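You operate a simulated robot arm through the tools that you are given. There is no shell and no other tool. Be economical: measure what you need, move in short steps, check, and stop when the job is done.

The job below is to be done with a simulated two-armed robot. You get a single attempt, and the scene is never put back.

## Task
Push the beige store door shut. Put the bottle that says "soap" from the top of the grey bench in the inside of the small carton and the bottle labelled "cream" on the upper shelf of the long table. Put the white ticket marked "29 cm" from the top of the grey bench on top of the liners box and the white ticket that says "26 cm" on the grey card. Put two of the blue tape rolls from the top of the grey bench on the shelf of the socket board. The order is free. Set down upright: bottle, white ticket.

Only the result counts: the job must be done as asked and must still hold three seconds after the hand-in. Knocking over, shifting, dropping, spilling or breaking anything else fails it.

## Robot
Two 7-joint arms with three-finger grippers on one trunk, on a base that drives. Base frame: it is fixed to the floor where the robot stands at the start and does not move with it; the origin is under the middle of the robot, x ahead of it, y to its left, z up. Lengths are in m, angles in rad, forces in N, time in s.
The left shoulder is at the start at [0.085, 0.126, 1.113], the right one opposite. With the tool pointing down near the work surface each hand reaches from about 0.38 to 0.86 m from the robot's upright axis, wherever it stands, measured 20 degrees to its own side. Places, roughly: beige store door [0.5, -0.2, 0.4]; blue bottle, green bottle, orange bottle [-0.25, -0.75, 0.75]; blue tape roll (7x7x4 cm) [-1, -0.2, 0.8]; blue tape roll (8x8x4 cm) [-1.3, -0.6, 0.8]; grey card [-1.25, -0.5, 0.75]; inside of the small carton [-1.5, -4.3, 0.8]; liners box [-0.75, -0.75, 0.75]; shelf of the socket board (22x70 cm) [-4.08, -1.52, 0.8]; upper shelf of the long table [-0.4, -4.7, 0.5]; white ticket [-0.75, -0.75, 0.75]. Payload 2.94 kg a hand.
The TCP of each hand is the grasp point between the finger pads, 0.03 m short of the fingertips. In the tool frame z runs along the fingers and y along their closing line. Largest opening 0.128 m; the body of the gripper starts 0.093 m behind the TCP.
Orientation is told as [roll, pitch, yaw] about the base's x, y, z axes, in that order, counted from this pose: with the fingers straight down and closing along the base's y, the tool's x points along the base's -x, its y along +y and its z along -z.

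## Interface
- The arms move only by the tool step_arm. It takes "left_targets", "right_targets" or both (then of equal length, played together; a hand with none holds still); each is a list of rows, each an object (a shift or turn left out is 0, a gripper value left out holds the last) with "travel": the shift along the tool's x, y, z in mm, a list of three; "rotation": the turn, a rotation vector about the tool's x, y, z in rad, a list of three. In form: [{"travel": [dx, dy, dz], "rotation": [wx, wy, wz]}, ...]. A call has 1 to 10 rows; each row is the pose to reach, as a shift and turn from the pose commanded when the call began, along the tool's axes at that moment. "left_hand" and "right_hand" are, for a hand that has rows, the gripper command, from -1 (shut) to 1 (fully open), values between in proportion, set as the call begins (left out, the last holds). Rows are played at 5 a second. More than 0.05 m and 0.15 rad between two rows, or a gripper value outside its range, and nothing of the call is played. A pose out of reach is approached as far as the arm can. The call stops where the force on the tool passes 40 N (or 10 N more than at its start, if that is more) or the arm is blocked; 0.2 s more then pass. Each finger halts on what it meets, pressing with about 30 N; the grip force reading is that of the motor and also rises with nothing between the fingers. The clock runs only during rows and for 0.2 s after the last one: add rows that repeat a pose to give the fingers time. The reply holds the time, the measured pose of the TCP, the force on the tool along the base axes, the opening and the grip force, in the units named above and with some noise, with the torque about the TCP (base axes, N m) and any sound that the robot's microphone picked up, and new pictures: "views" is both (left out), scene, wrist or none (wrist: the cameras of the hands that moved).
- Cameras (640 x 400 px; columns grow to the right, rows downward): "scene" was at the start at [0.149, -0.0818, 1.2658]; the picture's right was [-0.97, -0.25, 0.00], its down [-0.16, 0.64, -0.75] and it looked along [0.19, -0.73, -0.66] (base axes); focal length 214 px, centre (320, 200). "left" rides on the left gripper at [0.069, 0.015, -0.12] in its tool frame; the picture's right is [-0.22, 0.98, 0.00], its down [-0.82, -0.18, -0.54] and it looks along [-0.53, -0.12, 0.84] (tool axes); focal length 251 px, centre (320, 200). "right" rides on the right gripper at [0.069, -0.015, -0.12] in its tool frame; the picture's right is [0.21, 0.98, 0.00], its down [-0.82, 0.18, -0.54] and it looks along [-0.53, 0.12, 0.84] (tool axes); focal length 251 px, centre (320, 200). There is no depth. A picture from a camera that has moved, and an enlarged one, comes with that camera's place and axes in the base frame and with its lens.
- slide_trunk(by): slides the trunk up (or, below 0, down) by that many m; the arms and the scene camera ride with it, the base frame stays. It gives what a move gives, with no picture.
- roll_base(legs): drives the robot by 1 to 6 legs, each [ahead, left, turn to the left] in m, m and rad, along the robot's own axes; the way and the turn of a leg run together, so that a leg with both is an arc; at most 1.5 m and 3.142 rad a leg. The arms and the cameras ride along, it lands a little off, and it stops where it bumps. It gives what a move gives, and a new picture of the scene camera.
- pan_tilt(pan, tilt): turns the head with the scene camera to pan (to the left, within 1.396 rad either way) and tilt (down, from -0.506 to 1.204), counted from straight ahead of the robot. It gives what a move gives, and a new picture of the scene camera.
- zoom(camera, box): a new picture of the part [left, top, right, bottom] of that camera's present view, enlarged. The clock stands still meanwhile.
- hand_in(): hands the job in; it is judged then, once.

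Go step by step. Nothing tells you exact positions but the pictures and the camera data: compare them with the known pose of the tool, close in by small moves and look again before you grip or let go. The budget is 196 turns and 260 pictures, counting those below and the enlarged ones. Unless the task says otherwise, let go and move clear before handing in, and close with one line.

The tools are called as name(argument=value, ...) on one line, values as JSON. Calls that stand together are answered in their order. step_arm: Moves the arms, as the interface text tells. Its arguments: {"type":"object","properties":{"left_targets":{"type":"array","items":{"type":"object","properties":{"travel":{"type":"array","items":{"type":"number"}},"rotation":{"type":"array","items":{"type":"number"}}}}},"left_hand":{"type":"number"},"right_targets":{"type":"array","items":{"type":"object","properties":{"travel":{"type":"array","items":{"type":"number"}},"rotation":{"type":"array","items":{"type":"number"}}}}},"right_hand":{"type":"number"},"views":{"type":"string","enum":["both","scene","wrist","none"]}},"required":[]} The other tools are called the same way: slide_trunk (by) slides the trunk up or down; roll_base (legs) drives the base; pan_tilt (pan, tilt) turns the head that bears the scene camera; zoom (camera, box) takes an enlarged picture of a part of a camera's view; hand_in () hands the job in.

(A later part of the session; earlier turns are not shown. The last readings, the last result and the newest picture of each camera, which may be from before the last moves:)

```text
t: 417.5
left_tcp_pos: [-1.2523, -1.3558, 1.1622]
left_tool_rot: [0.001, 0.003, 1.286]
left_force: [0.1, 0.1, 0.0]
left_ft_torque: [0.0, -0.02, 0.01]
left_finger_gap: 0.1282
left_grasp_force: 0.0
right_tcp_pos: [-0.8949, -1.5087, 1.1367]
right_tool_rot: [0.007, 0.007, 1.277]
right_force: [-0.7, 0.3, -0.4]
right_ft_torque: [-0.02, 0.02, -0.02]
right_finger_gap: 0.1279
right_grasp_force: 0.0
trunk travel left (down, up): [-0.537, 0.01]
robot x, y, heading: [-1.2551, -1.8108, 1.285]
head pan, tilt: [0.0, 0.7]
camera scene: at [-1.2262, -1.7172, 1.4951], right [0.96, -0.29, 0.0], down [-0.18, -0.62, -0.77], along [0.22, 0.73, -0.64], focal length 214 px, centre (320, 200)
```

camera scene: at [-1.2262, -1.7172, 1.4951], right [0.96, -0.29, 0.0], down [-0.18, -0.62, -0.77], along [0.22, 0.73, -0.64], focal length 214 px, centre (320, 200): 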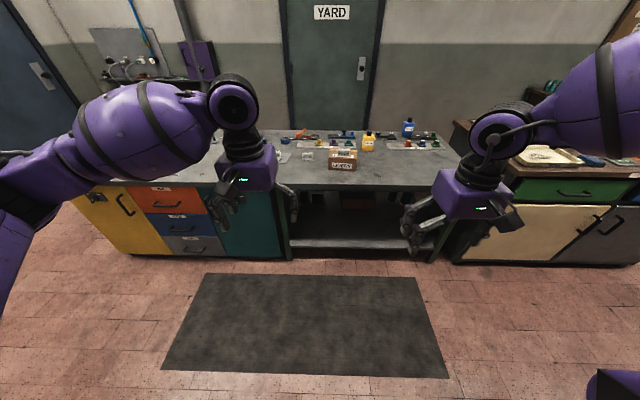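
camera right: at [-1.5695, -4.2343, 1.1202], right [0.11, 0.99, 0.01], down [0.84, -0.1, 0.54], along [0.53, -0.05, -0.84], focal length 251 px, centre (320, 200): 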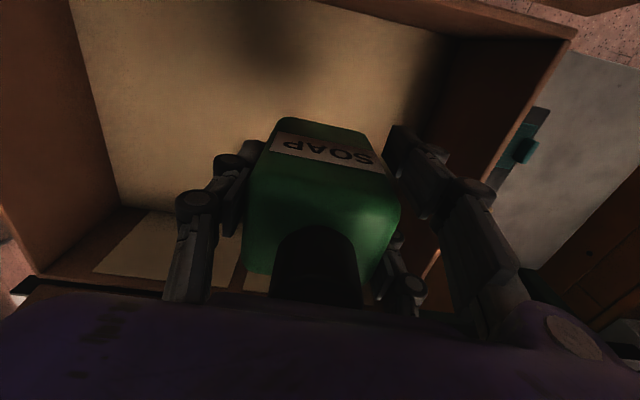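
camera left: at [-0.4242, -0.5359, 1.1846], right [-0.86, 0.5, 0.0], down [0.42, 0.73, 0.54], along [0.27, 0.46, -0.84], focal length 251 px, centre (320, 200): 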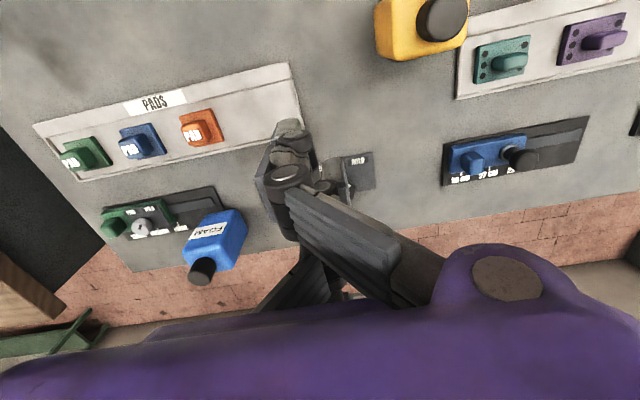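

Good. Move nearer and tilt the left hand 45° forward.

roll_base(legs=[[0, 0, -0.045], [0.5, -0.42, 0]])

slide_trunk(by=-0.15)

step_arm(left_hand=1, left_targets=[{"travel": [0, 0, 0], "rotation": [0, -0.13, 0]}, {"travel": [-10, 0, 0], "rotation": [0, -0.26, 0]}, {"travel": [-30, 0, 10], "rotation": [0, -0.39, 0]}, {"travel": [-50, 0, 20], "rotation": [0, -0.52, 0]}, {"travel": [-70, 0, 20], "rotation": [0, -0.65, 0]}, {"travel": [-90, 0, 20], "rotation": [0, -0.785, 0]}], views="both")

```text
t: 422.1
left_tcp_pos: [-0.6691, -1.025, 1.161]
left_tool_rot: [0.0, 0.005, 1.235]
left_force: [-0.3, -0.4, 0.2]
left_ft_torque: [0.01, -0.01, -0.04]
left_finger_gap: 0.1279
left_grasp_force: 0.0
right_tcp_pos: [-0.3185, -1.1943, 1.1353]
right_tool_rot: [0.008, 0.008, 1.229]
right_force: [-0.1, -0.6, 0.1]
right_ft_torque: [-0.01, -0.02, 0.01]
right_finger_gap: 0.1278
right_grasp_force: 0.1
trunk travel left (down, up): [-0.537, 0.01]
robot x, y, heading: [-0.6962, -1.4819, 1.233]
head pan, tilt: [0.0, 0.7]
camera scene: at [-0.6608, -1.3865, 1.4951], right [0.94, -0.33, 0.0], down [-0.21, -0.61, -0.77], along [0.25, 0.72, -0.64], focal length 214 px, centre (320, 200)
```

scene: 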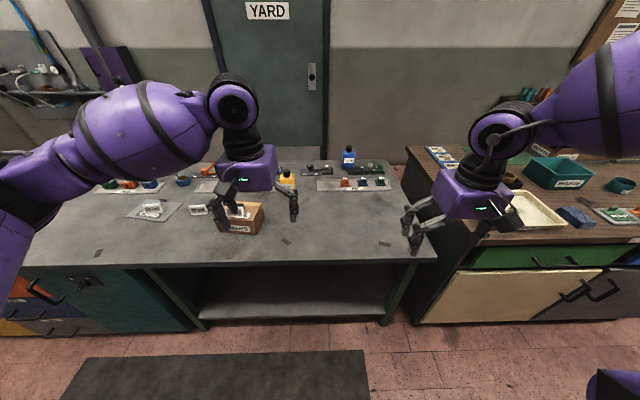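

```text
t: 423.8
left_tcp_pos: [-0.6688, -1.0239, 1.0126]
left_tool_rot: [0.001, 0.004, 1.236]
left_force: [-0.2, 0.2, 0.3]
left_ft_torque: [0.01, -0.02, -0.02]
left_finger_gap: 0.1282
left_grasp_force: 0.0
right_tcp_pos: [-0.3188, -1.1937, 0.9861]
right_tool_rot: [0.007, 0.01, 1.23]
right_force: [0.5, 0.2, -0.5]
right_ft_torque: [-0.02, 0.04, -0.01]
right_finger_gap: 0.1278
right_grasp_force: 0.1
trunk travel left (down, up): [-0.387, 0.16]
robot x, y, heading: [-0.6927, -1.4834, 1.234]
head pan, tilt: [0.0, 0.7]
```

```text
t: 425.2
left_tcp_pos: [-0.6345, -0.9334, 0.9902]
left_tool_rot: [0.002, -0.782, 1.236]
left_force: [0.0, -0.6, 0.0]
left_ft_torque: [-0.03, 0.0, 0.02]
left_finger_gap: 0.1281
left_grasp_force: 0.1
left hand out of reach, approached as far as the arm can: row 5, 6
right_tcp_pos: [-0.3178, -1.1958, 0.9854]
right_tool_rot: [0.007, 0.01, 1.228]
right_force: [-0.5, 0.3, -0.2]
right_ft_torque: [0.03, 0.01, 0.03]
right_finger_gap: 0.1277
right_grasp_force: 0.1
trunk travel left (down, up): [-0.387, 0.16]
robot x, y, heading: [-0.6901, -1.4802, 1.23]
head pan, tilt: [0.0, 0.7]
camera scene: at [-0.6268, -1.2924, 1.3259], right [0.94, -0.33, 0.0], down [-0.21, -0.61, -0.76], along [0.25, 0.72, -0.64], focal length 214 px, centre (320, 200)
camera left: at [-0.6933, -1.0538, 1.0269], right [-0.87, 0.46, 0.15], down [0.24, 0.13, 0.96], along [0.43, 0.88, -0.23], focal length 251 px, centre (320, 200)
```

scene: 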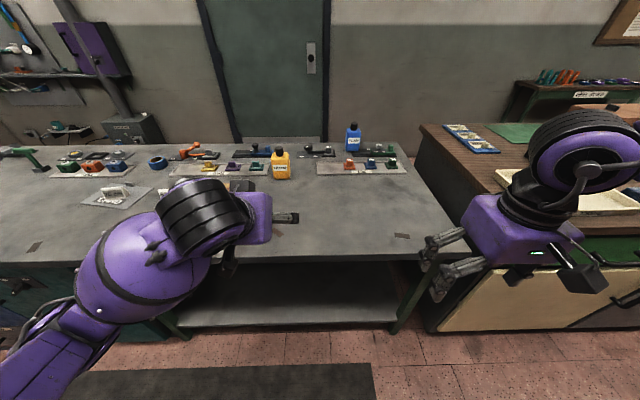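
left: 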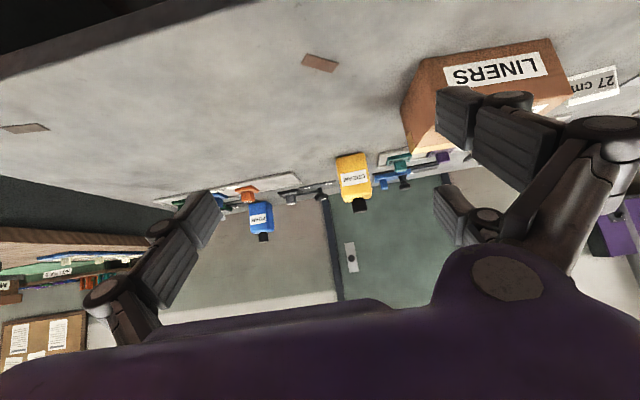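

Cream located at about (-0.524, -0.498). Narrow the left grip, move the base ahead and slightly left.

roll_base(legs=[[0.25, 0.03, 0.01]])

step_arm(left_hand=0.5, left_targets=[{}, {}], views="wrist")

```text
t: 427.1
left_tcp_pos: [-0.5876, -0.6831, 0.9905]
left_tool_rot: [-0.002, -0.778, 1.248]
left_force: [-0.1, 0.3, -0.4]
left_ft_torque: [-0.02, -0.04, 0.02]
left_finger_gap: 0.1282
left_grasp_force: 0.1
right_tcp_pos: [-0.2675, -0.9411, 0.9862]
right_tool_rot: [0.007, 0.011, 1.24]
right_force: [-0.6, 0.7, 0.4]
right_ft_torque: [-0.02, 0.03, -0.02]
right_finger_gap: 0.1279
right_grasp_force: 0.0
trunk travel left (down, up): [-0.387, 0.16]
robot x, y, heading: [-0.6394, -1.2302, 1.244]
head pan, tilt: [0.0, 0.7]
camera scene: at [-0.5752, -1.0424, 1.3259], right [0.95, -0.32, 0.0], down [-0.21, -0.61, -0.76], along [0.25, 0.72, -0.64], focal length 214 px, centre (320, 200)
```

scene: 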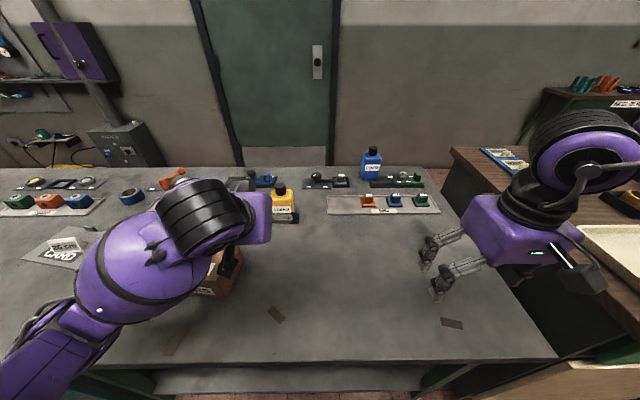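

```text
t: 427.7
left_tcp_pos: [-0.5881, -0.6837, 0.9899]
left_tool_rot: [0.001, -0.779, 1.247]
left_force: [0.1, 0.0, 0.2]
left_ft_torque: [0.01, 0.03, -0.01]
left_finger_gap: 0.0962
left_grasp_force: 0.0
right_tcp_pos: [-0.2678, -0.9406, 0.985]
right_tool_rot: [0.007, 0.011, 1.24]
right_force: [-0.1, 0.2, -0.1]
right_ft_torque: [0.03, 0.03, 0.01]
right_finger_gap: 0.1277
right_grasp_force: 0.1
trunk travel left (down, up): [-0.387, 0.16]
robot x, y, heading: [-0.6377, -1.2345, 1.238]
head pan, tilt: [0.0, 0.7]
camera left: at [-0.6444, -0.8049, 1.0268], right [-0.88, 0.45, 0.15], down [0.24, 0.14, 0.96], along [0.42, 0.88, -0.23], focal length 251 px, centre (320, 200)
```

left: 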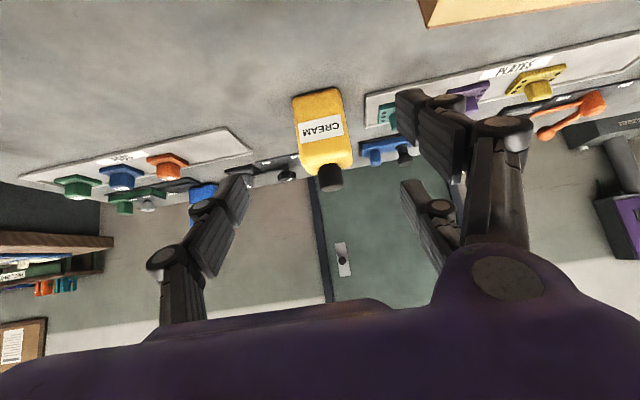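

Aligned laterally. Advance and descend diagonally around the bottle.

step_arm(left_targets=[{"travel": [-28, 0, 28]}, {"travel": [-36, 0, 63]}, {"travel": [-36, 0, 106]}, {"travel": [-33, 0, 145]}, {"travel": [-33, 0, 165]}], views="wrist")

```text
t: 428.9
left_tcp_pos: [-0.5437, -0.5511, 0.8965]
left_tool_rot: [0.002, -0.779, 1.248]
left_force: [0.9, 0.1, -0.9]
left_ft_torque: [0.01, 0.01, -0.04]
left_finger_gap: 0.0959
left_grasp_force: 0.0
right_tcp_pos: [-0.2685, -0.9418, 0.9863]
right_tool_rot: [0.007, 0.011, 1.241]
right_force: [-0.6, -0.1, 0.0]
right_ft_torque: [0.0, -0.03, 0.0]
right_finger_gap: 0.128
right_grasp_force: 0.1
trunk travel left (down, up): [-0.387, 0.16]
robot x, y, heading: [-0.6385, -1.2332, 1.245]
head pan, tilt: [0.0, 0.7]
camera left: at [-0.6007, -0.6716, 0.9333], right [-0.88, 0.45, 0.15], down [0.24, 0.14, 0.96], along [0.42, 0.88, -0.23], focal length 251 px, centre (320, 200)
```

left: 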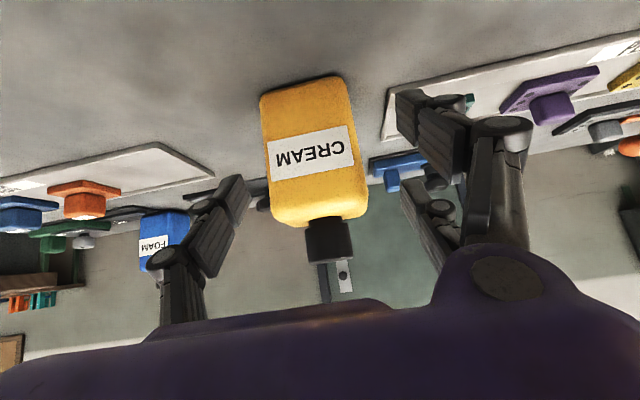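

Centred between the fingers. Final advance, then grip.

step_arm(left_targets=[{"travel": [-6, 0, 25]}, {"travel": [-12, 0, 48]}], views="none")

step_arm(left_hand=-1, left_targets=[{}, {}, {}, {}], views="wrist")

```text
t: 429.5
left_tcp_pos: [-0.5319, -0.5112, 0.8696]
left_tool_rot: [0.002, -0.779, 1.248]
left_force: [0.8, 0.1, -0.1]
left_ft_torque: [0.0, -0.01, 0.02]
left_finger_gap: 0.0957
left_grasp_force: 0.0
right_tcp_pos: [-0.2669, -0.9415, 0.984]
right_tool_rot: [0.007, 0.009, 1.242]
right_force: [-0.2, 0.0, 0.0]
right_ft_torque: [0.0, -0.01, -0.02]
right_finger_gap: 0.1283
right_grasp_force: 0.0
trunk travel left (down, up): [-0.387, 0.16]
robot x, y, heading: [-0.6393, -1.2316, 1.246]
head pan, tilt: [0.0, 0.7]
```

```text
t: 430.5
left_tcp_pos: [-0.5313, -0.5123, 0.8702]
left_tool_rot: [0.0, -0.78, 1.248]
left_force: [1.7, 1.0, 4.1]
left_ft_torque: [0.03, -0.42, 0.02]
left_finger_gap: 0.0695
left_grasp_force: 29.9
right_tcp_pos: [-0.2665, -0.9413, 0.9869]
right_tool_rot: [0.007, 0.011, 1.242]
right_force: [0.4, -0.9, -0.3]
right_ft_torque: [0.02, 0.01, 0.01]
right_finger_gap: 0.1279
right_grasp_force: 0.1
trunk travel left (down, up): [-0.387, 0.16]
robot x, y, heading: [-0.6387, -1.2261, 1.252]
head pan, tilt: [0.0, 0.7]
camera left: at [-0.588, -0.6324, 0.9069], right [-0.88, 0.45, 0.15], down [0.24, 0.14, 0.96], along [0.42, 0.88, -0.23], focal length 251 px, centre (320, 200)
```

left: 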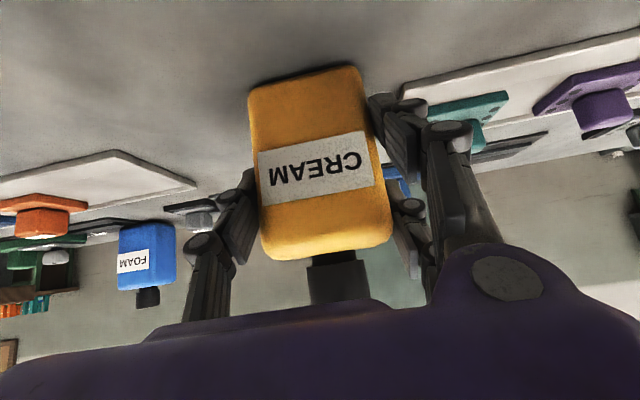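

Gripped. Lift with the trunk, retract and check.

slide_trunk(by=0.15)

roll_base(legs=[[-0.8, 0, 0]])

zoom(camera="scene", box=[60, 90, 460, 330])

```text
t: 432.2
left_tcp_pos: [-0.5302, -0.512, 1.0169]
left_tool_rot: [0.002, -0.776, 1.247]
left_force: [-0.1, 0.1, -5.2]
left_ft_torque: [-0.05, -0.01, 0.0]
left_finger_gap: 0.0697
left_grasp_force: 30.9
right_tcp_pos: [-0.2677, -0.9411, 1.1332]
right_tool_rot: [0.006, 0.012, 1.24]
right_force: [0.1, 0.2, -0.1]
right_ft_torque: [-0.04, -0.01, 0.02]
right_finger_gap: 0.1279
right_grasp_force: 0.1
trunk travel left (down, up): [-0.537, 0.01]
robot x, y, heading: [-0.6386, -1.2306, 1.244]
head pan, tilt: [0.0, 0.7]
```

```text
t: 436.6
left_tcp_pos: [-0.7942, -1.2776, 1.0204]
left_tool_rot: [0.001, -0.776, 1.264]
left_force: [0.2, -0.6, -4.3]
left_ft_torque: [-0.06, 0.03, -0.04]
left_finger_gap: 0.0695
left_grasp_force: 29.4
right_tcp_pos: [-0.5244, -1.7044, 1.1362]
right_tool_rot: [0.006, 0.011, 1.258]
right_force: [0.4, 0.2, 0.1]
right_ft_torque: [-0.02, 0.02, -0.02]
right_finger_gap: 0.1281
right_grasp_force: 0.1
trunk travel left (down, up): [-0.537, 0.01]
robot x, y, heading: [-0.8934, -2.0034, 1.258]
head pan, tilt: [0.0, 0.7]
camera scene: at [-0.862, -1.9041, 1.495], right [0.95, -0.31, 0.0], down [-0.2, -0.61, -0.76], along [0.23, 0.73, -0.64], focal length 214 px, centre (320, 200)
```

scene: 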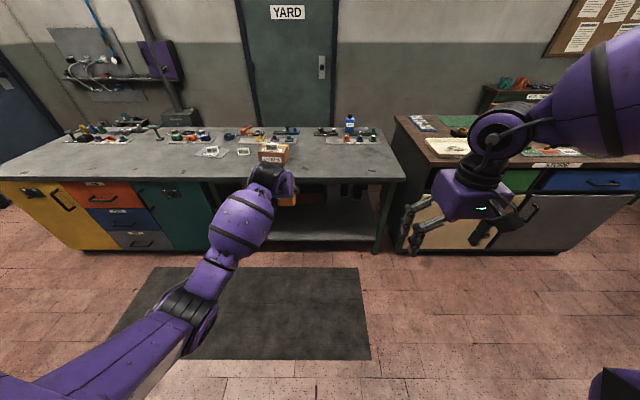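

```text
1.60 times, centred on (260, 210) of scene
camera zoom: at [-0.862, -1.9041, 1.495], right [0.95, -0.31, 0.0], down [-0.2, -0.61, -0.76], along [0.23, 0.73, -0.64], focal length 343 px, centre (416, 184)
```

zoom: 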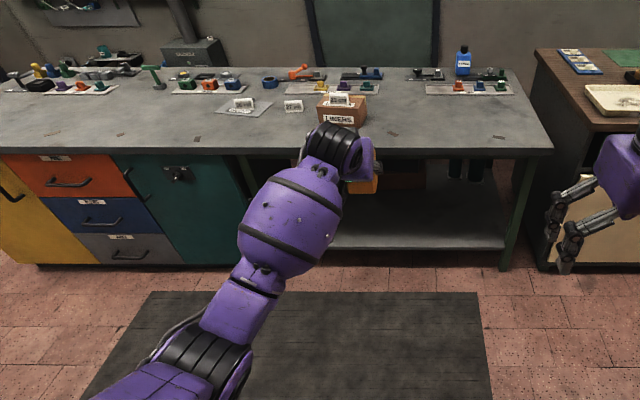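

The cream is held and tickets are fine. Pull the hand in and up a bit, then drive back through the passage to the long table.

step_arm(left_targets=[{"travel": [4, 0, -39]}, {"travel": [8, 0, -78]}, {"travel": [12, 0, -117]}, {"travel": [15, 0, -155]}], views="none")

roll_base(legs=[[0, 0.68, -0.018], [-1.2, 0, 0], [-1.2, 0, 0], [-1.12, 0, 0]])

```text
t: 437.6
left_tcp_pos: [-0.8328, -1.3926, 1.123]
left_tool_rot: [0.001, -0.779, 1.262]
left_force: [0.0, -1.6, -3.7]
left_ft_torque: [-0.03, -0.03, -0.03]
left_finger_gap: 0.0698
left_grasp_force: 29.6
right_tcp_pos: [-0.5249, -1.7034, 1.1358]
right_tool_rot: [0.005, 0.008, 1.257]
right_force: [0.9, 0.6, -0.3]
right_ft_torque: [-0.03, -0.02, -0.04]
right_finger_gap: 0.128
right_grasp_force: 0.1
trunk travel left (down, up): [-0.537, 0.01]
robot x, y, heading: [-0.8888, -2.0028, 1.261]
head pan, tilt: [0.0, 0.7]
```

```text
t: 460.4
left_tcp_pos: [-2.6378, -4.4556, 1.1222]
left_tool_rot: [0.0, -0.777, 1.208]
left_force: [-0.7, -0.1, -3.3]
left_ft_torque: [-0.06, 0.02, 0.01]
left_finger_gap: 0.0695
left_grasp_force: 29.7
right_tcp_pos: [-2.3469, -4.7849, 1.1366]
right_tool_rot: [0.007, 0.009, 1.2]
right_force: [0.6, -0.2, 0.1]
right_ft_torque: [0.04, -0.02, -0.01]
right_finger_gap: 0.1279
right_grasp_force: 0.1
trunk travel left (down, up): [-0.537, 0.01]
robot x, y, heading: [-2.7282, -5.06, 1.198]
head pan, tilt: [0.0, 0.7]
stopped in leg 4: the robot was blocked; the commanded pose is now the measured one
camera scene: at [-2.6958, -4.9672, 1.4953], right [0.93, -0.36, 0.0], down [-0.23, -0.6, -0.77], along [0.28, 0.71, -0.64], focal length 214 px, centre (320, 200)
```

scene: 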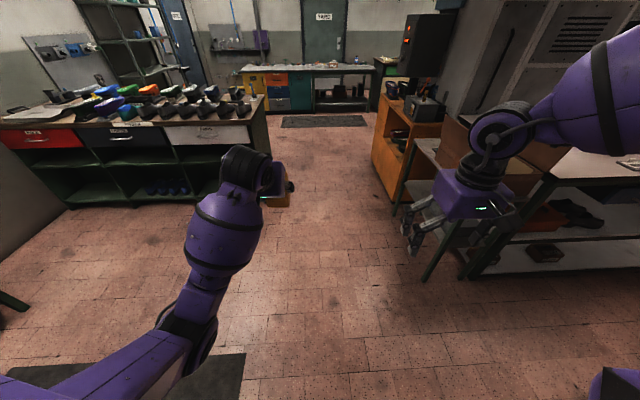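

I bumped something behind lightly; move ahead a little, correct heading, and slide right along the table.

roll_base(legs=[[0.12, 0, 0.042], [0, -1.1, 0], [0, -1.08, 0]])

```text
t: 480.3
left_tcp_pos: [-0.5742, -5.0512, 1.1215]
left_tool_rot: [0.0, -0.777, 1.232]
left_force: [0.6, -0.2, -3.7]
left_ft_torque: [-0.04, 0.03, -0.02]
left_finger_gap: 0.0696
left_grasp_force: 29.9
right_tcp_pos: [-0.2773, -5.3735, 1.1361]
right_tool_rot: [0.005, 0.011, 1.223]
right_force: [0.0, -0.4, 0.1]
right_ft_torque: [-0.03, 0.01, 0.03]
right_finger_gap: 0.1282
right_grasp_force: 0.0
trunk travel left (down, up): [-0.537, 0.01]
robot x, y, heading: [-0.654, -5.658, 1.229]
head pan, tilt: [0.0, 0.7]
camera scene: at [-0.6209, -5.5631, 1.495], right [0.94, -0.34, 0.0], down [-0.22, -0.61, -0.76], along [0.26, 0.72, -0.64], focal length 214 px, centre (320, 200)
```

scene: 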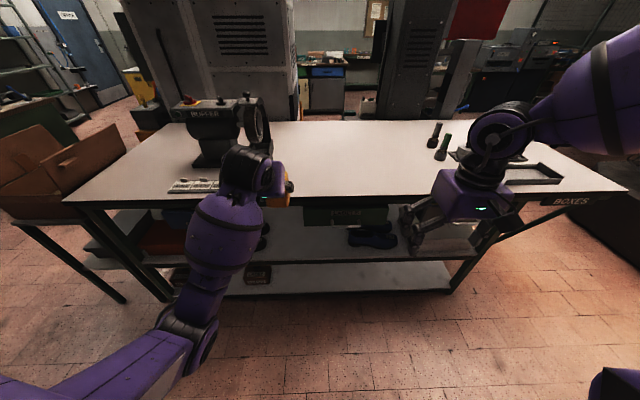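

Positioned in front of the free shelf space. Lower the trunk so the bottle is at shelf height, still clear of the table edge.

slide_trunk(by=-0.48)

pan_tilt(pan=0.1, tilt=0.5)

zoom(camera="left", box=[0, 0, 640, 400])

```text
refused: -0.48 is not a number from -0.4 to 0.4
```

```text
t: 481.0
left_tcp_pos: [-0.5737, -5.0513, 1.1204]
left_tool_rot: [0.003, -0.776, 1.229]
left_force: [0.1, -0.8, -2.5]
left_ft_torque: [-0.07, 0.01, 0.0]
left_finger_gap: 0.0696
left_grasp_force: 29.6
right_tcp_pos: [-0.2775, -5.3737, 1.136]
right_tool_rot: [0.006, 0.011, 1.223]
right_force: [0.8, -0.2, -0.1]
right_ft_torque: [0.04, 0.0, 0.01]
right_finger_gap: 0.128
right_grasp_force: 0.0
trunk travel left (down, up): [-0.537, 0.01]
robot x, y, heading: [-0.6525, -5.6574, 1.229]
head pan, tilt: [0.099, 0.499]
camera scene: at [-0.6274, -5.5548, 1.5127], right [0.97, -0.24, 0.0], down [-0.12, -0.47, -0.88], along [0.21, 0.85, -0.48], focal length 214 px, centre (320, 200)
```

scene: 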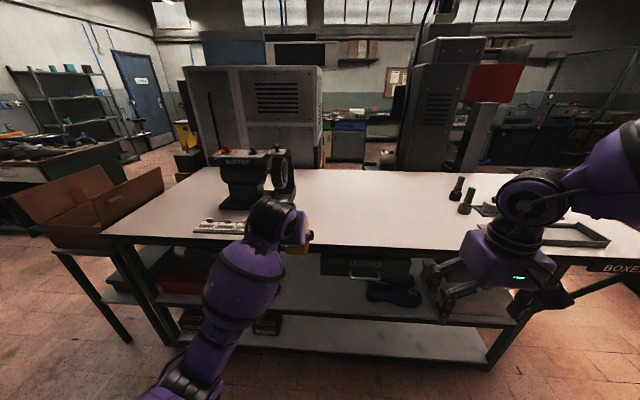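

```text
1.00 times, centred on (320, 200) of left (not enlarged: the box is as wide or as high as the picture)
camera zoom: at [-0.6333, -5.171, 1.1577], right [-0.87, 0.47, 0.15], down [0.24, 0.13, 0.96], along [0.43, 0.87, -0.23], focal length 251 px, centre (320, 200)
```

zoom: 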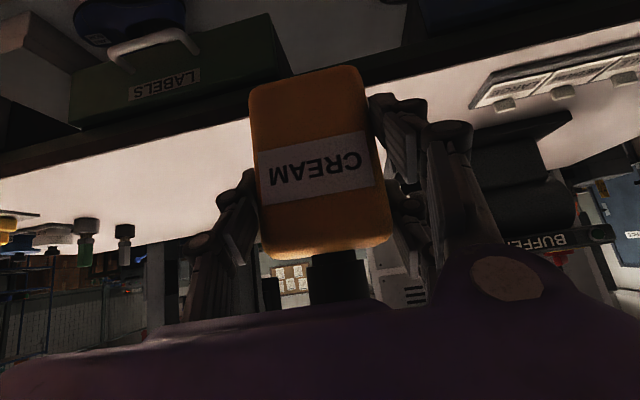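

slide_trunk(by=-0.4)

slide_trunk(by=-0.09)

zoom(camera="left", box=[0, 0, 640, 400])

zoom(camera="scene", box=[0, 0, 640, 400])

```text
t: 484.9
left_tcp_pos: [-0.5746, -5.0508, 0.7213]
left_tool_rot: [-0.001, -0.777, 1.231]
left_force: [-0.4, -0.2, -2.7]
left_ft_torque: [-0.06, 0.01, 0.01]
left_finger_gap: 0.0696
left_grasp_force: 30.7
right_tcp_pos: [-0.2779, -5.3745, 0.7358]
right_tool_rot: [0.008, 0.01, 1.222]
right_force: [0.2, 0.1, 0.4]
right_ft_torque: [0.0, 0.0, -0.02]
right_finger_gap: 0.1279
right_grasp_force: 0.1
trunk travel left (down, up): [-0.137, 0.41]
robot x, y, heading: [-0.6533, -5.6593, 1.229]
head pan, tilt: [0.099, 0.499]
```

```text
t: 486.1
left_tcp_pos: [-0.571, -5.0422, 0.6057]
left_tool_rot: [0.003, -0.726, 1.231]
left_force: [0.9, 0.7, -3.2]
left_ft_torque: [-0.09, 0.01, -0.01]
left_finger_gap: 0.0697
left_grasp_force: 29.9
right_tcp_pos: [-0.2755, -5.362, 0.6311]
right_tool_rot: [0.007, 0.067, 1.224]
right_force: [-0.3, 0.1, -0.1]
right_ft_torque: [0.0, -0.03, -0.01]
right_finger_gap: 0.1281
right_grasp_force: 0.0
trunk travel left (down, up): [-0.047, 0.5]
robot x, y, heading: [-0.6571, -5.6572, 1.226]
head pan, tilt: [0.099, 0.499]
```

```text
1.00 times, centred on (320, 200) of left (not enlarged: the box is as wide or as high as the picture)
camera zoom: at [-0.629, -5.1594, 0.6492], right [-0.87, 0.48, 0.14], down [0.26, 0.18, 0.95], along [0.43, 0.86, -0.28], focal length 251 px, centre (320, 200)
```

zoom: 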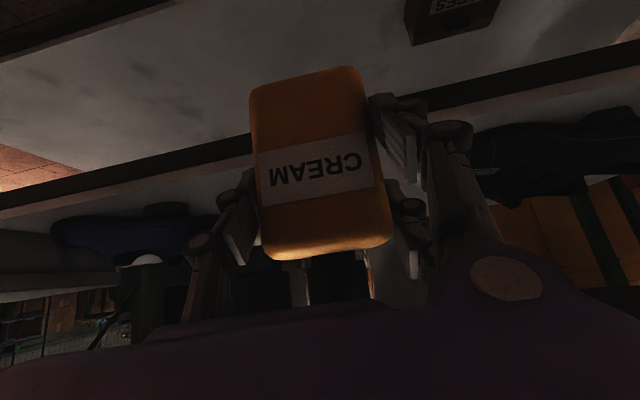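

```text
1.00 times, centred on (320, 200) of scene (not enlarged: the box is as wide or as high as the picture)
camera zoom: at [-0.557, -5.3584, 0.9812], right [0.97, -0.24, 0.0], down [-0.12, -0.46, -0.88], along [0.21, 0.85, -0.48], focal length 214 px, centre (320, 200)
```

zoom: 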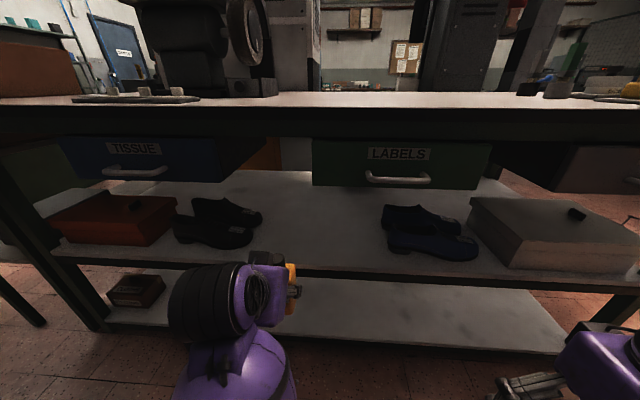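

I see the free shelf area between the shoes. Level the hand, shift right 4.5 cm and advance most of the way.

step_arm(left_targets=[{"rotation": [0, -0.053, 0]}], views="none")

roll_base(legs=[[0.1, -0.045, 0.01]])

zoom(camera="left", box=[0, 0, 640, 400])

```text
t: 486.5
left_tcp_pos: [-0.5675, -5.0372, 0.6012]
left_tool_rot: [0.001, -0.777, 1.231]
left_force: [0.0, -0.3, -4.3]
left_ft_torque: [-0.05, 0.04, -0.01]
left_finger_gap: 0.0696
left_grasp_force: 30.8
left hand out of reach, approached as far as the arm can: row 1
right_tcp_pos: [-0.2744, -5.3624, 0.6299]
right_tool_rot: [0.007, 0.066, 1.222]
right_force: [0.6, 0.2, 0.5]
right_ft_torque: [0.06, 0.0, -0.03]
right_finger_gap: 0.1278
right_grasp_force: 0.0
trunk travel left (down, up): [-0.047, 0.5]
robot x, y, heading: [-0.6518, -5.6576, 1.227]
head pan, tilt: [0.099, 0.499]
```

```text
t: 487.7
left_tcp_pos: [-0.5014, -4.9577, 0.6012]
left_tool_rot: [0.002, -0.777, 1.244]
left_force: [0.5, -0.3, -4.8]
left_ft_torque: [-0.06, 0.02, -0.01]
left_finger_gap: 0.0697
left_grasp_force: 30.1
right_tcp_pos: [-0.2034, -5.2795, 0.6306]
right_tool_rot: [0.008, 0.066, 1.236]
right_force: [0.3, 0.0, -0.3]
right_ft_torque: [0.0, -0.01, 0.0]
right_finger_gap: 0.1281
right_grasp_force: 0.1
trunk travel left (down, up): [-0.047, 0.5]
robot x, y, heading: [-0.5768, -5.5757, 1.241]
head pan, tilt: [0.099, 0.499]
camera scene: at [-0.4861, -5.2793, 0.9809], right [0.97, -0.23, 0.0], down [-0.11, -0.47, -0.88], along [0.2, 0.85, -0.48], focal length 214 px, centre (320, 200)
```

scene: 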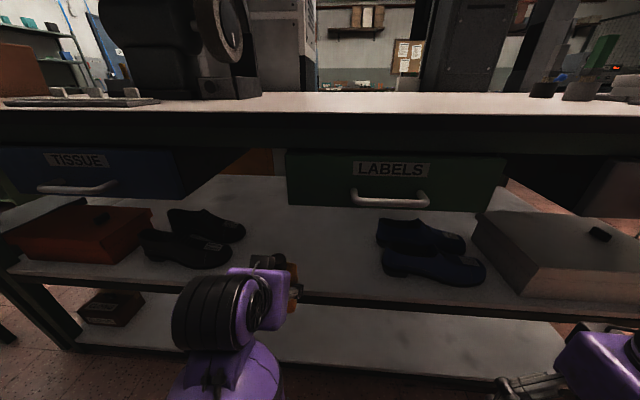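

```text
1.00 times, centred on (320, 200) of left (not enlarged: the box is as wide or as high as the picture)
camera zoom: at [-0.5579, -5.0788, 0.638], right [-0.88, 0.46, 0.15], down [0.24, 0.14, 0.96], along [0.42, 0.88, -0.23], focal length 251 px, centre (320, 200)
```

zoom: 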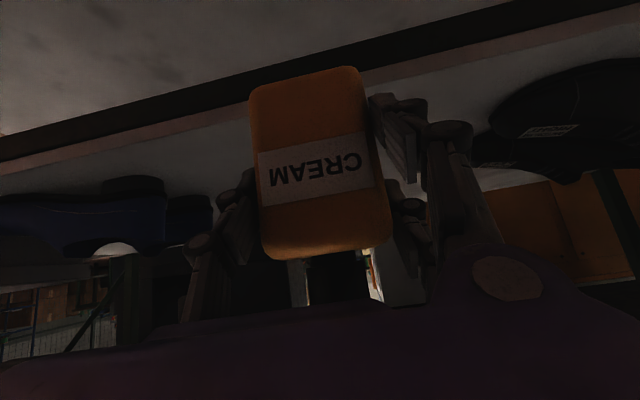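

The shelf edge is at about v -4.77, height about 0.48; the bottle clears it. Advance 16 cm.

roll_base(legs=[[0.16, 0, 0]])

zoom(camera="left", box=[0, 0, 640, 400])

```text
t: 489.1
left_tcp_pos: [-0.4476, -4.8012, 0.601]
left_tool_rot: [0.002, -0.774, 1.243]
left_force: [-0.7, -0.9, -3.2]
left_ft_torque: [-0.09, 0.02, -0.01]
left_finger_gap: 0.0695
left_grasp_force: 30.1
right_tcp_pos: [-0.149, -5.1237, 0.6304]
right_tool_rot: [0.007, 0.066, 1.235]
right_force: [0.5, -0.4, -0.2]
right_ft_torque: [-0.06, 0.01, 0.0]
right_finger_gap: 0.1277
right_grasp_force: 0.0
trunk travel left (down, up): [-0.047, 0.5]
robot x, y, heading: [-0.5231, -5.4234, 1.239]
head pan, tilt: [0.099, 0.499]
camera scene: at [-0.4322, -5.1228, 0.981], right [0.97, -0.23, 0.0], down [-0.11, -0.47, -0.88], along [0.2, 0.85, -0.48], focal length 214 px, centre (320, 200)
```

scene: 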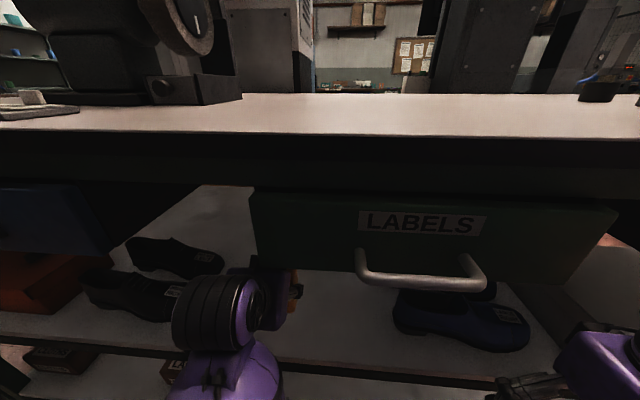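

```text
1.00 times, centred on (320, 200) of left (not enlarged: the box is as wide or as high as the picture)
camera zoom: at [-0.504, -4.9223, 0.6379], right [-0.88, 0.46, 0.15], down [0.24, 0.14, 0.96], along [0.42, 0.88, -0.23], focal length 251 px, centre (320, 200)
```

zoom: 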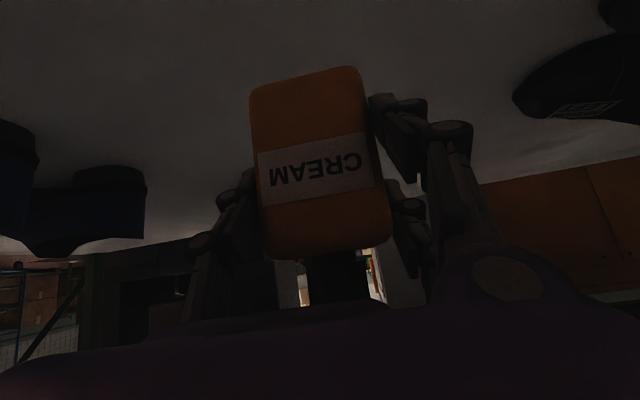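

The bottle is above the shelf, 9 cm inside the edge. Lower with the arm to contact.

step_arm(left_targets=[{"travel": [14, 0, 14]}, {"travel": [28, 0, 28]}, {"travel": [35, 0, 35.5]}], views="none")

step_arm(left_targets=[{"travel": [3.5, 0, 3.5]}, {"travel": [7, 0, 7]}], views="wrist")

```text
t: 490.1
left_tcp_pos: [-0.4217, -4.777, 0.612]
left_tool_rot: [-0.022, -0.902, 1.235]
left_force: [-0.3, 0.4, -4.2]
left_ft_torque: [-0.07, 0.03, -0.02]
left_finger_gap: 0.0695
left_grasp_force: 30.1
right_tcp_pos: [-0.1488, -5.1239, 0.6304]
right_tool_rot: [0.006, 0.067, 1.236]
right_force: [0.2, 0.6, 0.1]
right_ft_torque: [0.02, -0.02, 0.02]
right_finger_gap: 0.128
right_grasp_force: 0.1
trunk travel left (down, up): [-0.047, 0.5]
robot x, y, heading: [-0.5292, -5.4227, 1.24]
head pan, tilt: [0.099, 0.499]
stopped in row 3 (left hand): the arm was blocked; the commanded pose is now the measured one
```

```text
t: 490.7
left_tcp_pos: [-0.4179, -4.7724, 0.6139]
left_tool_rot: [-0.027, -0.935, 1.238]
left_force: [0.4, -0.8, -4.3]
left_ft_torque: [-0.05, 0.02, 0.0]
left_finger_gap: 0.0698
left_grasp_force: 29.4
right_tcp_pos: [-0.1483, -5.1244, 0.6308]
right_tool_rot: [0.006, 0.067, 1.237]
right_force: [0.8, 0.2, -0.4]
right_ft_torque: [0.03, -0.03, 0.02]
right_finger_gap: 0.128
right_grasp_force: 0.0
trunk travel left (down, up): [-0.047, 0.5]
robot x, y, heading: [-0.5256, -5.4241, 1.238]
head pan, tilt: [0.099, 0.499]
camera left: at [-0.4797, -4.8946, 0.6299], right [-0.87, 0.46, 0.16], down [0.17, -0.01, 0.98], along [0.45, 0.89, -0.07], focal length 251 px, centre (320, 200)
```

left: 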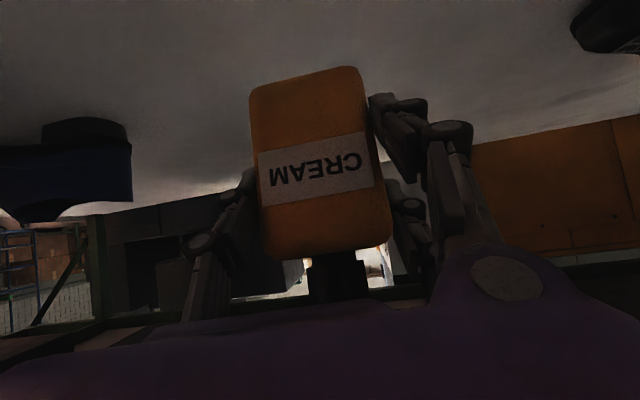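

The arm got blocked (likely the elbow) and the hand tilted a little. Look at the arm.

pan_tilt(pan=0.45, tilt=0.9)

```text
t: 491.6
left_tcp_pos: [-0.4164, -4.7716, 0.6132]
left_tool_rot: [-0.026, -0.929, 1.236]
left_force: [-0.7, 0.0, -3.4]
left_ft_torque: [-0.06, 0.05, 0.01]
left_finger_gap: 0.0693
left_grasp_force: 29.9
right_tcp_pos: [-0.1482, -5.1242, 0.6317]
right_tool_rot: [0.007, 0.066, 1.235]
right_force: [-0.3, 0.3, -1.7]
right_ft_torque: [0.02, -0.03, 0.03]
right_finger_gap: 0.128
right_grasp_force: 0.0
trunk travel left (down, up): [-0.047, 0.5]
robot x, y, heading: [-0.526, -5.4252, 1.239]
head pan, tilt: [0.45, 0.901]
camera scene: at [-0.4532, -5.1287, 0.9597], right [1.0, 0.0, 0.0], down [0.0, -0.68, -0.73], along [0.0, 0.73, -0.68], focal length 214 px, centre (320, 200)
```

scene: 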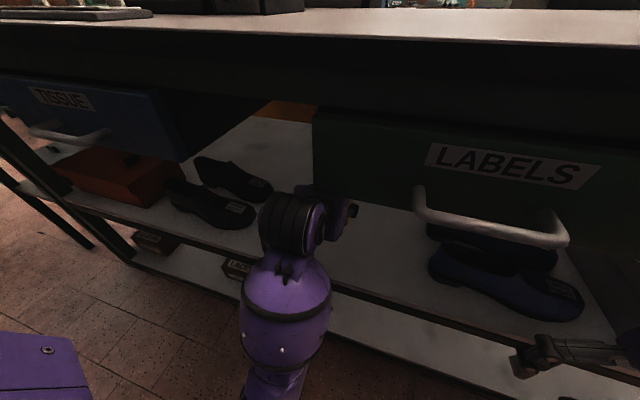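

The forearm lies against the shelf edge from below. Back out, raise the trunk, and lower the hand with the elbow high.

roll_base(legs=[[-0.3, 0, 0]])

slide_trunk(by=0.3)

step_arm(left_targets=[{"travel": [0, 0, 0], "rotation": [-0.013, 0.08, 0]}, {"travel": [0, 0, 0], "rotation": [-0.026, 0.155, 0]}], views="none")

```text
t: 493.7
left_tcp_pos: [-0.515, -5.0563, 0.6148]
left_tool_rot: [-0.029, -0.931, 1.238]
left_force: [0.4, -0.9, -3.5]
left_ft_torque: [-0.08, 0.02, 0.0]
left_finger_gap: 0.0698
left_grasp_force: 30.0
right_tcp_pos: [-0.2478, -5.4065, 0.6309]
right_tool_rot: [0.008, 0.065, 1.238]
right_force: [-0.6, -0.4, 0.2]
right_ft_torque: [-0.01, 0.0, 0.0]
right_finger_gap: 0.1277
right_grasp_force: 0.0
trunk travel left (down, up): [-0.047, 0.5]
robot x, y, heading: [-0.624, -5.7086, 1.242]
head pan, tilt: [0.45, 0.901]
camera scene: at [-0.5521, -5.4124, 0.9598], right [1.0, 0.01, 0.0], down [0.01, -0.68, -0.73], along [-0.01, 0.73, -0.68], focal length 214 px, centre (320, 200)
```

scene: 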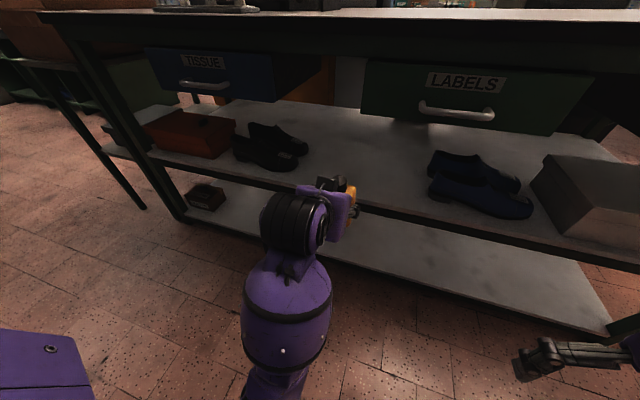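

```text
t: 496.7
left_tcp_pos: [-0.5157, -5.0557, 0.9132]
left_tool_rot: [-0.029, -0.93, 1.241]
left_force: [-0.4, -0.6, -5.2]
left_ft_torque: [-0.06, 0.03, 0.04]
left_finger_gap: 0.0695
left_grasp_force: 30.2
right_tcp_pos: [-0.247, -5.4065, 0.9298]
right_tool_rot: [0.007, 0.066, 1.237]
right_force: [0.9, 0.4, -0.4]
right_ft_torque: [-0.02, 0.01, -0.01]
right_finger_gap: 0.128
right_grasp_force: 0.0
trunk travel left (down, up): [-0.347, 0.2]
robot x, y, heading: [-0.6249, -5.7069, 1.239]
head pan, tilt: [0.45, 0.901]
```

```text
t: 497.3
left_tcp_pos: [-0.516, -5.0564, 0.9133]
left_tool_rot: [-0.001, -0.775, 1.238]
left_force: [0.4, 0.1, -3.7]
left_ft_torque: [-0.09, 0.02, 0.03]
left_finger_gap: 0.0697
left_grasp_force: 29.3
right_tcp_pos: [-0.2465, -5.406, 0.9305]
right_tool_rot: [0.007, 0.067, 1.237]
right_force: [0.5, 0.7, 0.1]
right_ft_torque: [-0.03, 0.0, -0.01]
right_finger_gap: 0.1281
right_grasp_force: 0.0
trunk travel left (down, up): [-0.347, 0.2]
robot x, y, heading: [-0.6248, -5.7092, 1.242]
head pan, tilt: [0.45, 0.901]
```

Now lower the hand with the arm.

step_arm(left_targets=[{"travel": [31, 0, 32]}, {"travel": [62, 0, 64]}, {"travel": [93, 0, 96]}, {"travel": [124, 0, 128]}, {"travel": [155, 0, 160]}, {"travel": [186, 0, 192]}, {"travel": [215, 0, 222]}], views="scene")

```text
t: 498.9
left_tcp_pos: [-0.5154, -5.0533, 0.6049]
left_tool_rot: [-0.002, -0.776, 1.234]
left_force: [0.0, 0.2, -2.6]
left_ft_torque: [-0.13, 0.05, -0.03]
left_finger_gap: 0.0698
left_grasp_force: 30.5
right_tcp_pos: [-0.2469, -5.406, 0.93]
right_tool_rot: [0.008, 0.065, 1.237]
right_force: [-0.2, 0.5, 0.3]
right_ft_torque: [0.02, -0.03, 0.01]
right_finger_gap: 0.1281
right_grasp_force: 0.0
trunk travel left (down, up): [-0.347, 0.2]
robot x, y, heading: [-0.6263, -5.707, 1.243]
head pan, tilt: [0.45, 0.901]
camera scene: at [-0.5925, -5.5138, 1.2695], right [0.99, 0.12, 0.0], down [0.09, -0.78, -0.62], along [-0.07, 0.62, -0.78], focal length 214 px, centre (320, 200)
```

scene: 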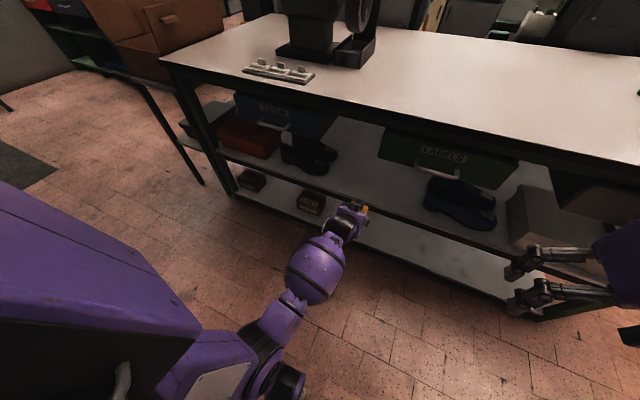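

Level at z 0.605. Advance under the table top to over the shelf.

roll_base(legs=[[0.255, 0, 0]])

step_arm(left_targets=[{"travel": [11, 0, 11]}, {"travel": [21, 0, 21]}, {"travel": [30, 0, 31]}], views="wrist")

```text
t: 500.7
left_tcp_pos: [-0.4356, -4.8152, 0.6033]
left_tool_rot: [0.0, -0.775, 1.237]
left_force: [-1.2, -0.1, -3.8]
left_ft_torque: [-0.08, 0.07, 0.01]
left_finger_gap: 0.0696
left_grasp_force: 29.7
right_tcp_pos: [-0.1649, -5.1687, 0.9298]
right_tool_rot: [0.006, 0.066, 1.24]
right_force: [0.2, -0.5, -0.4]
right_ft_torque: [-0.04, 0.0, -0.02]
right_finger_gap: 0.1277
right_grasp_force: 0.2
trunk travel left (down, up): [-0.347, 0.2]
robot x, y, heading: [-0.5424, -5.4704, 1.242]
head pan, tilt: [0.45, 0.901]
camera scene: at [-0.5114, -5.276, 1.2695], right [0.99, 0.12, 0.0], down [0.09, -0.78, -0.62], along [-0.08, 0.62, -0.78], focal length 214 px, centre (320, 200)
```

scene: 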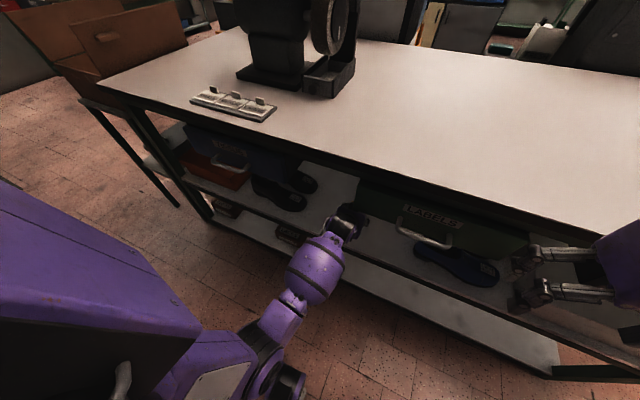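

```text
t: 501.5
left_tcp_pos: [-0.4344, -4.8159, 0.5617]
left_tool_rot: [0.001, -0.775, 1.237]
left_force: [-0.1, -0.3, -3.3]
left_ft_torque: [-0.08, 0.03, 0.01]
left_finger_gap: 0.0695
left_grasp_force: 29.9
right_tcp_pos: [-0.1654, -5.169, 0.9301]
right_tool_rot: [0.006, 0.067, 1.24]
right_force: [0.1, 0.7, 0.0]
right_ft_torque: [0.01, 0.0, -0.03]
right_finger_gap: 0.1279
right_grasp_force: 0.1
trunk travel left (down, up): [-0.347, 0.2]
robot x, y, heading: [-0.5426, -5.4688, 1.238]
head pan, tilt: [0.45, 0.901]
camera left: at [-0.4924, -4.9364, 0.5973], right [-0.87, 0.46, 0.15], down [0.24, 0.14, 0.96], along [0.43, 0.87, -0.23], focal length 251 px, centre (320, 200)
```

left: 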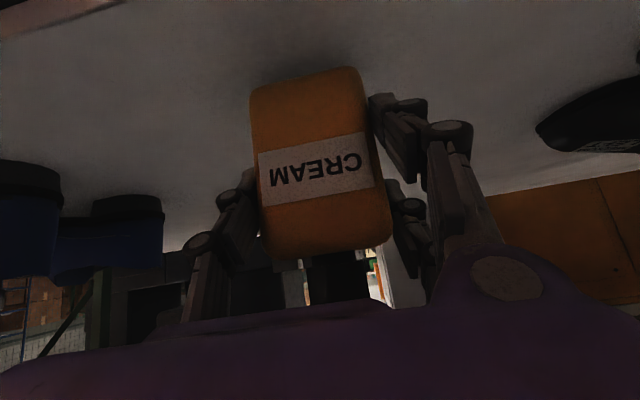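

Continue lowering in small steps.

step_arm(left_targets=[{"travel": [4, 0, 4]}, {"travel": [8.5, 0, 8.5]}, {"travel": [11, 0, 11]}], views="none")

step_arm(left_targets=[{"travel": [3, 0, 3]}, {"travel": [6, 0, 6]}], views="wrist")

```text
t: 502.3
left_tcp_pos: [-0.4348, -4.8149, 0.5498]
left_tool_rot: [0.0, -0.784, 1.237]
left_force: [-2.9, -0.8, 18.8]
left_ft_torque: [-0.47, -0.02, 0.1]
left_finger_gap: 0.0699
left_grasp_force: 29.5
right_tcp_pos: [-0.1669, -5.1704, 0.9309]
right_tool_rot: [0.007, 0.065, 1.238]
right_force: [-0.7, 0.4, -1.1]
right_ft_torque: [0.0, 0.0, -0.01]
right_finger_gap: 0.128
right_grasp_force: 0.1
trunk travel left (down, up): [-0.347, 0.2]
robot x, y, heading: [-0.5413, -5.4684, 1.239]
head pan, tilt: [0.45, 0.901]
```

```text
t: 502.9
left_tcp_pos: [-0.4321, -4.8147, 0.5413]
left_tool_rot: [-0.001, -0.786, 1.235]
left_force: [-1.1, 4.6, 26.8]
left_ft_torque: [0.5, -0.05, -0.07]
left_finger_gap: 0.0694
left_grasp_force: 30.3
right_tcp_pos: [-0.1667, -5.1705, 0.9318]
right_tool_rot: [0.009, 0.063, 1.24]
right_force: [-0.1, -0.8, 0.3]
right_ft_torque: [0.0, -0.03, 0.03]
right_finger_gap: 0.1279
right_grasp_force: 0.0
trunk travel left (down, up): [-0.347, 0.2]
robot x, y, heading: [-0.5431, -5.4713, 1.24]
head pan, tilt: [0.45, 0.901]
camera left: at [-0.4917, -4.9355, 0.5773], right [-0.87, 0.46, 0.15], down [0.24, 0.13, 0.96], along [0.43, 0.88, -0.22], focal length 251 px, centre (320, 200)
```

left: 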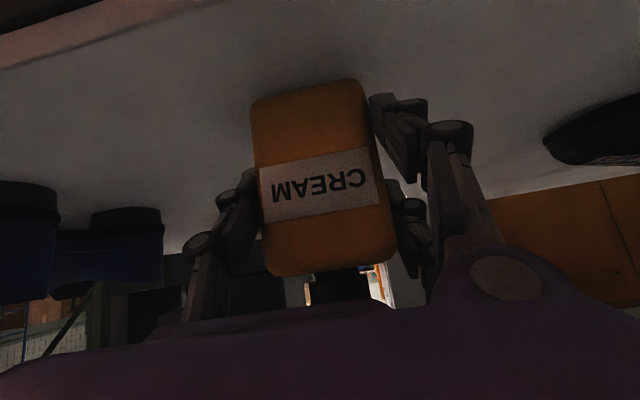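

The bottle stands on the shelf. Open and retreat along the hand axis.

step_arm(left_hand=0.5, left_targets=[{}, {}, {}], views="none")

step_arm(left_targets=[{"travel": [0, 0, -15]}, {"travel": [0, 0, -35]}, {"travel": [5, 0, -65]}, {"travel": [15, 0, -95]}], views="wrist")

```text
t: 503.7
left_tcp_pos: [-0.4359, -4.8163, 0.5362]
left_tool_rot: [-0.001, -0.776, 1.238]
left_force: [-0.7, -0.1, 0.6]
left_ft_torque: [0.02, -0.02, -0.01]
left_finger_gap: 0.0961
left_grasp_force: 0.1
right_tcp_pos: [-0.167, -5.1691, 0.9307]
right_tool_rot: [0.006, 0.066, 1.239]
right_force: [-0.2, 0.7, -0.2]
right_ft_torque: [0.0, 0.01, 0.0]
right_finger_gap: 0.1282
right_grasp_force: 0.1
trunk travel left (down, up): [-0.347, 0.2]
robot x, y, heading: [-0.5415, -5.4679, 1.241]
head pan, tilt: [0.45, 0.901]
```

```text
t: 504.7
left_tcp_pos: [-0.4596, -4.8905, 0.5932]
left_tool_rot: [-0.001, -0.777, 1.237]
left_force: [0.2, 0.6, 0.2]
left_ft_torque: [-0.01, 0.0, 0.02]
left_finger_gap: 0.096
left_grasp_force: 0.1
right_tcp_pos: [-0.1654, -5.1689, 0.9301]
right_tool_rot: [0.007, 0.066, 1.24]
right_force: [-0.3, 0.2, 0.6]
right_ft_torque: [0.0, -0.02, -0.01]
right_finger_gap: 0.1281
right_grasp_force: 0.1
trunk travel left (down, up): [-0.347, 0.2]
robot x, y, heading: [-0.542, -5.4714, 1.236]
head pan, tilt: [0.45, 0.901]
camera left: at [-0.5178, -5.0103, 0.6303], right [-0.87, 0.46, 0.15], down [0.24, 0.14, 0.96], along [0.43, 0.87, -0.23], focal length 251 px, centre (320, 200)
```

left: 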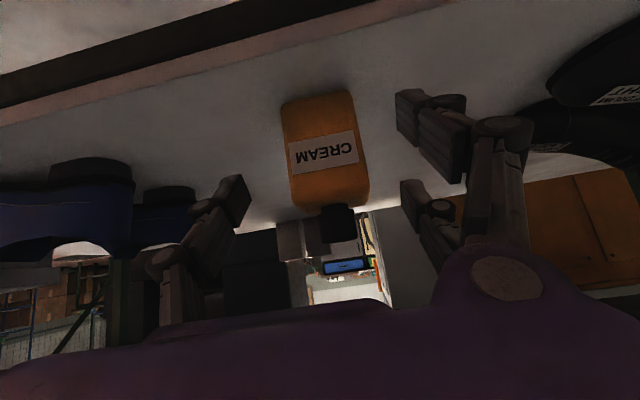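

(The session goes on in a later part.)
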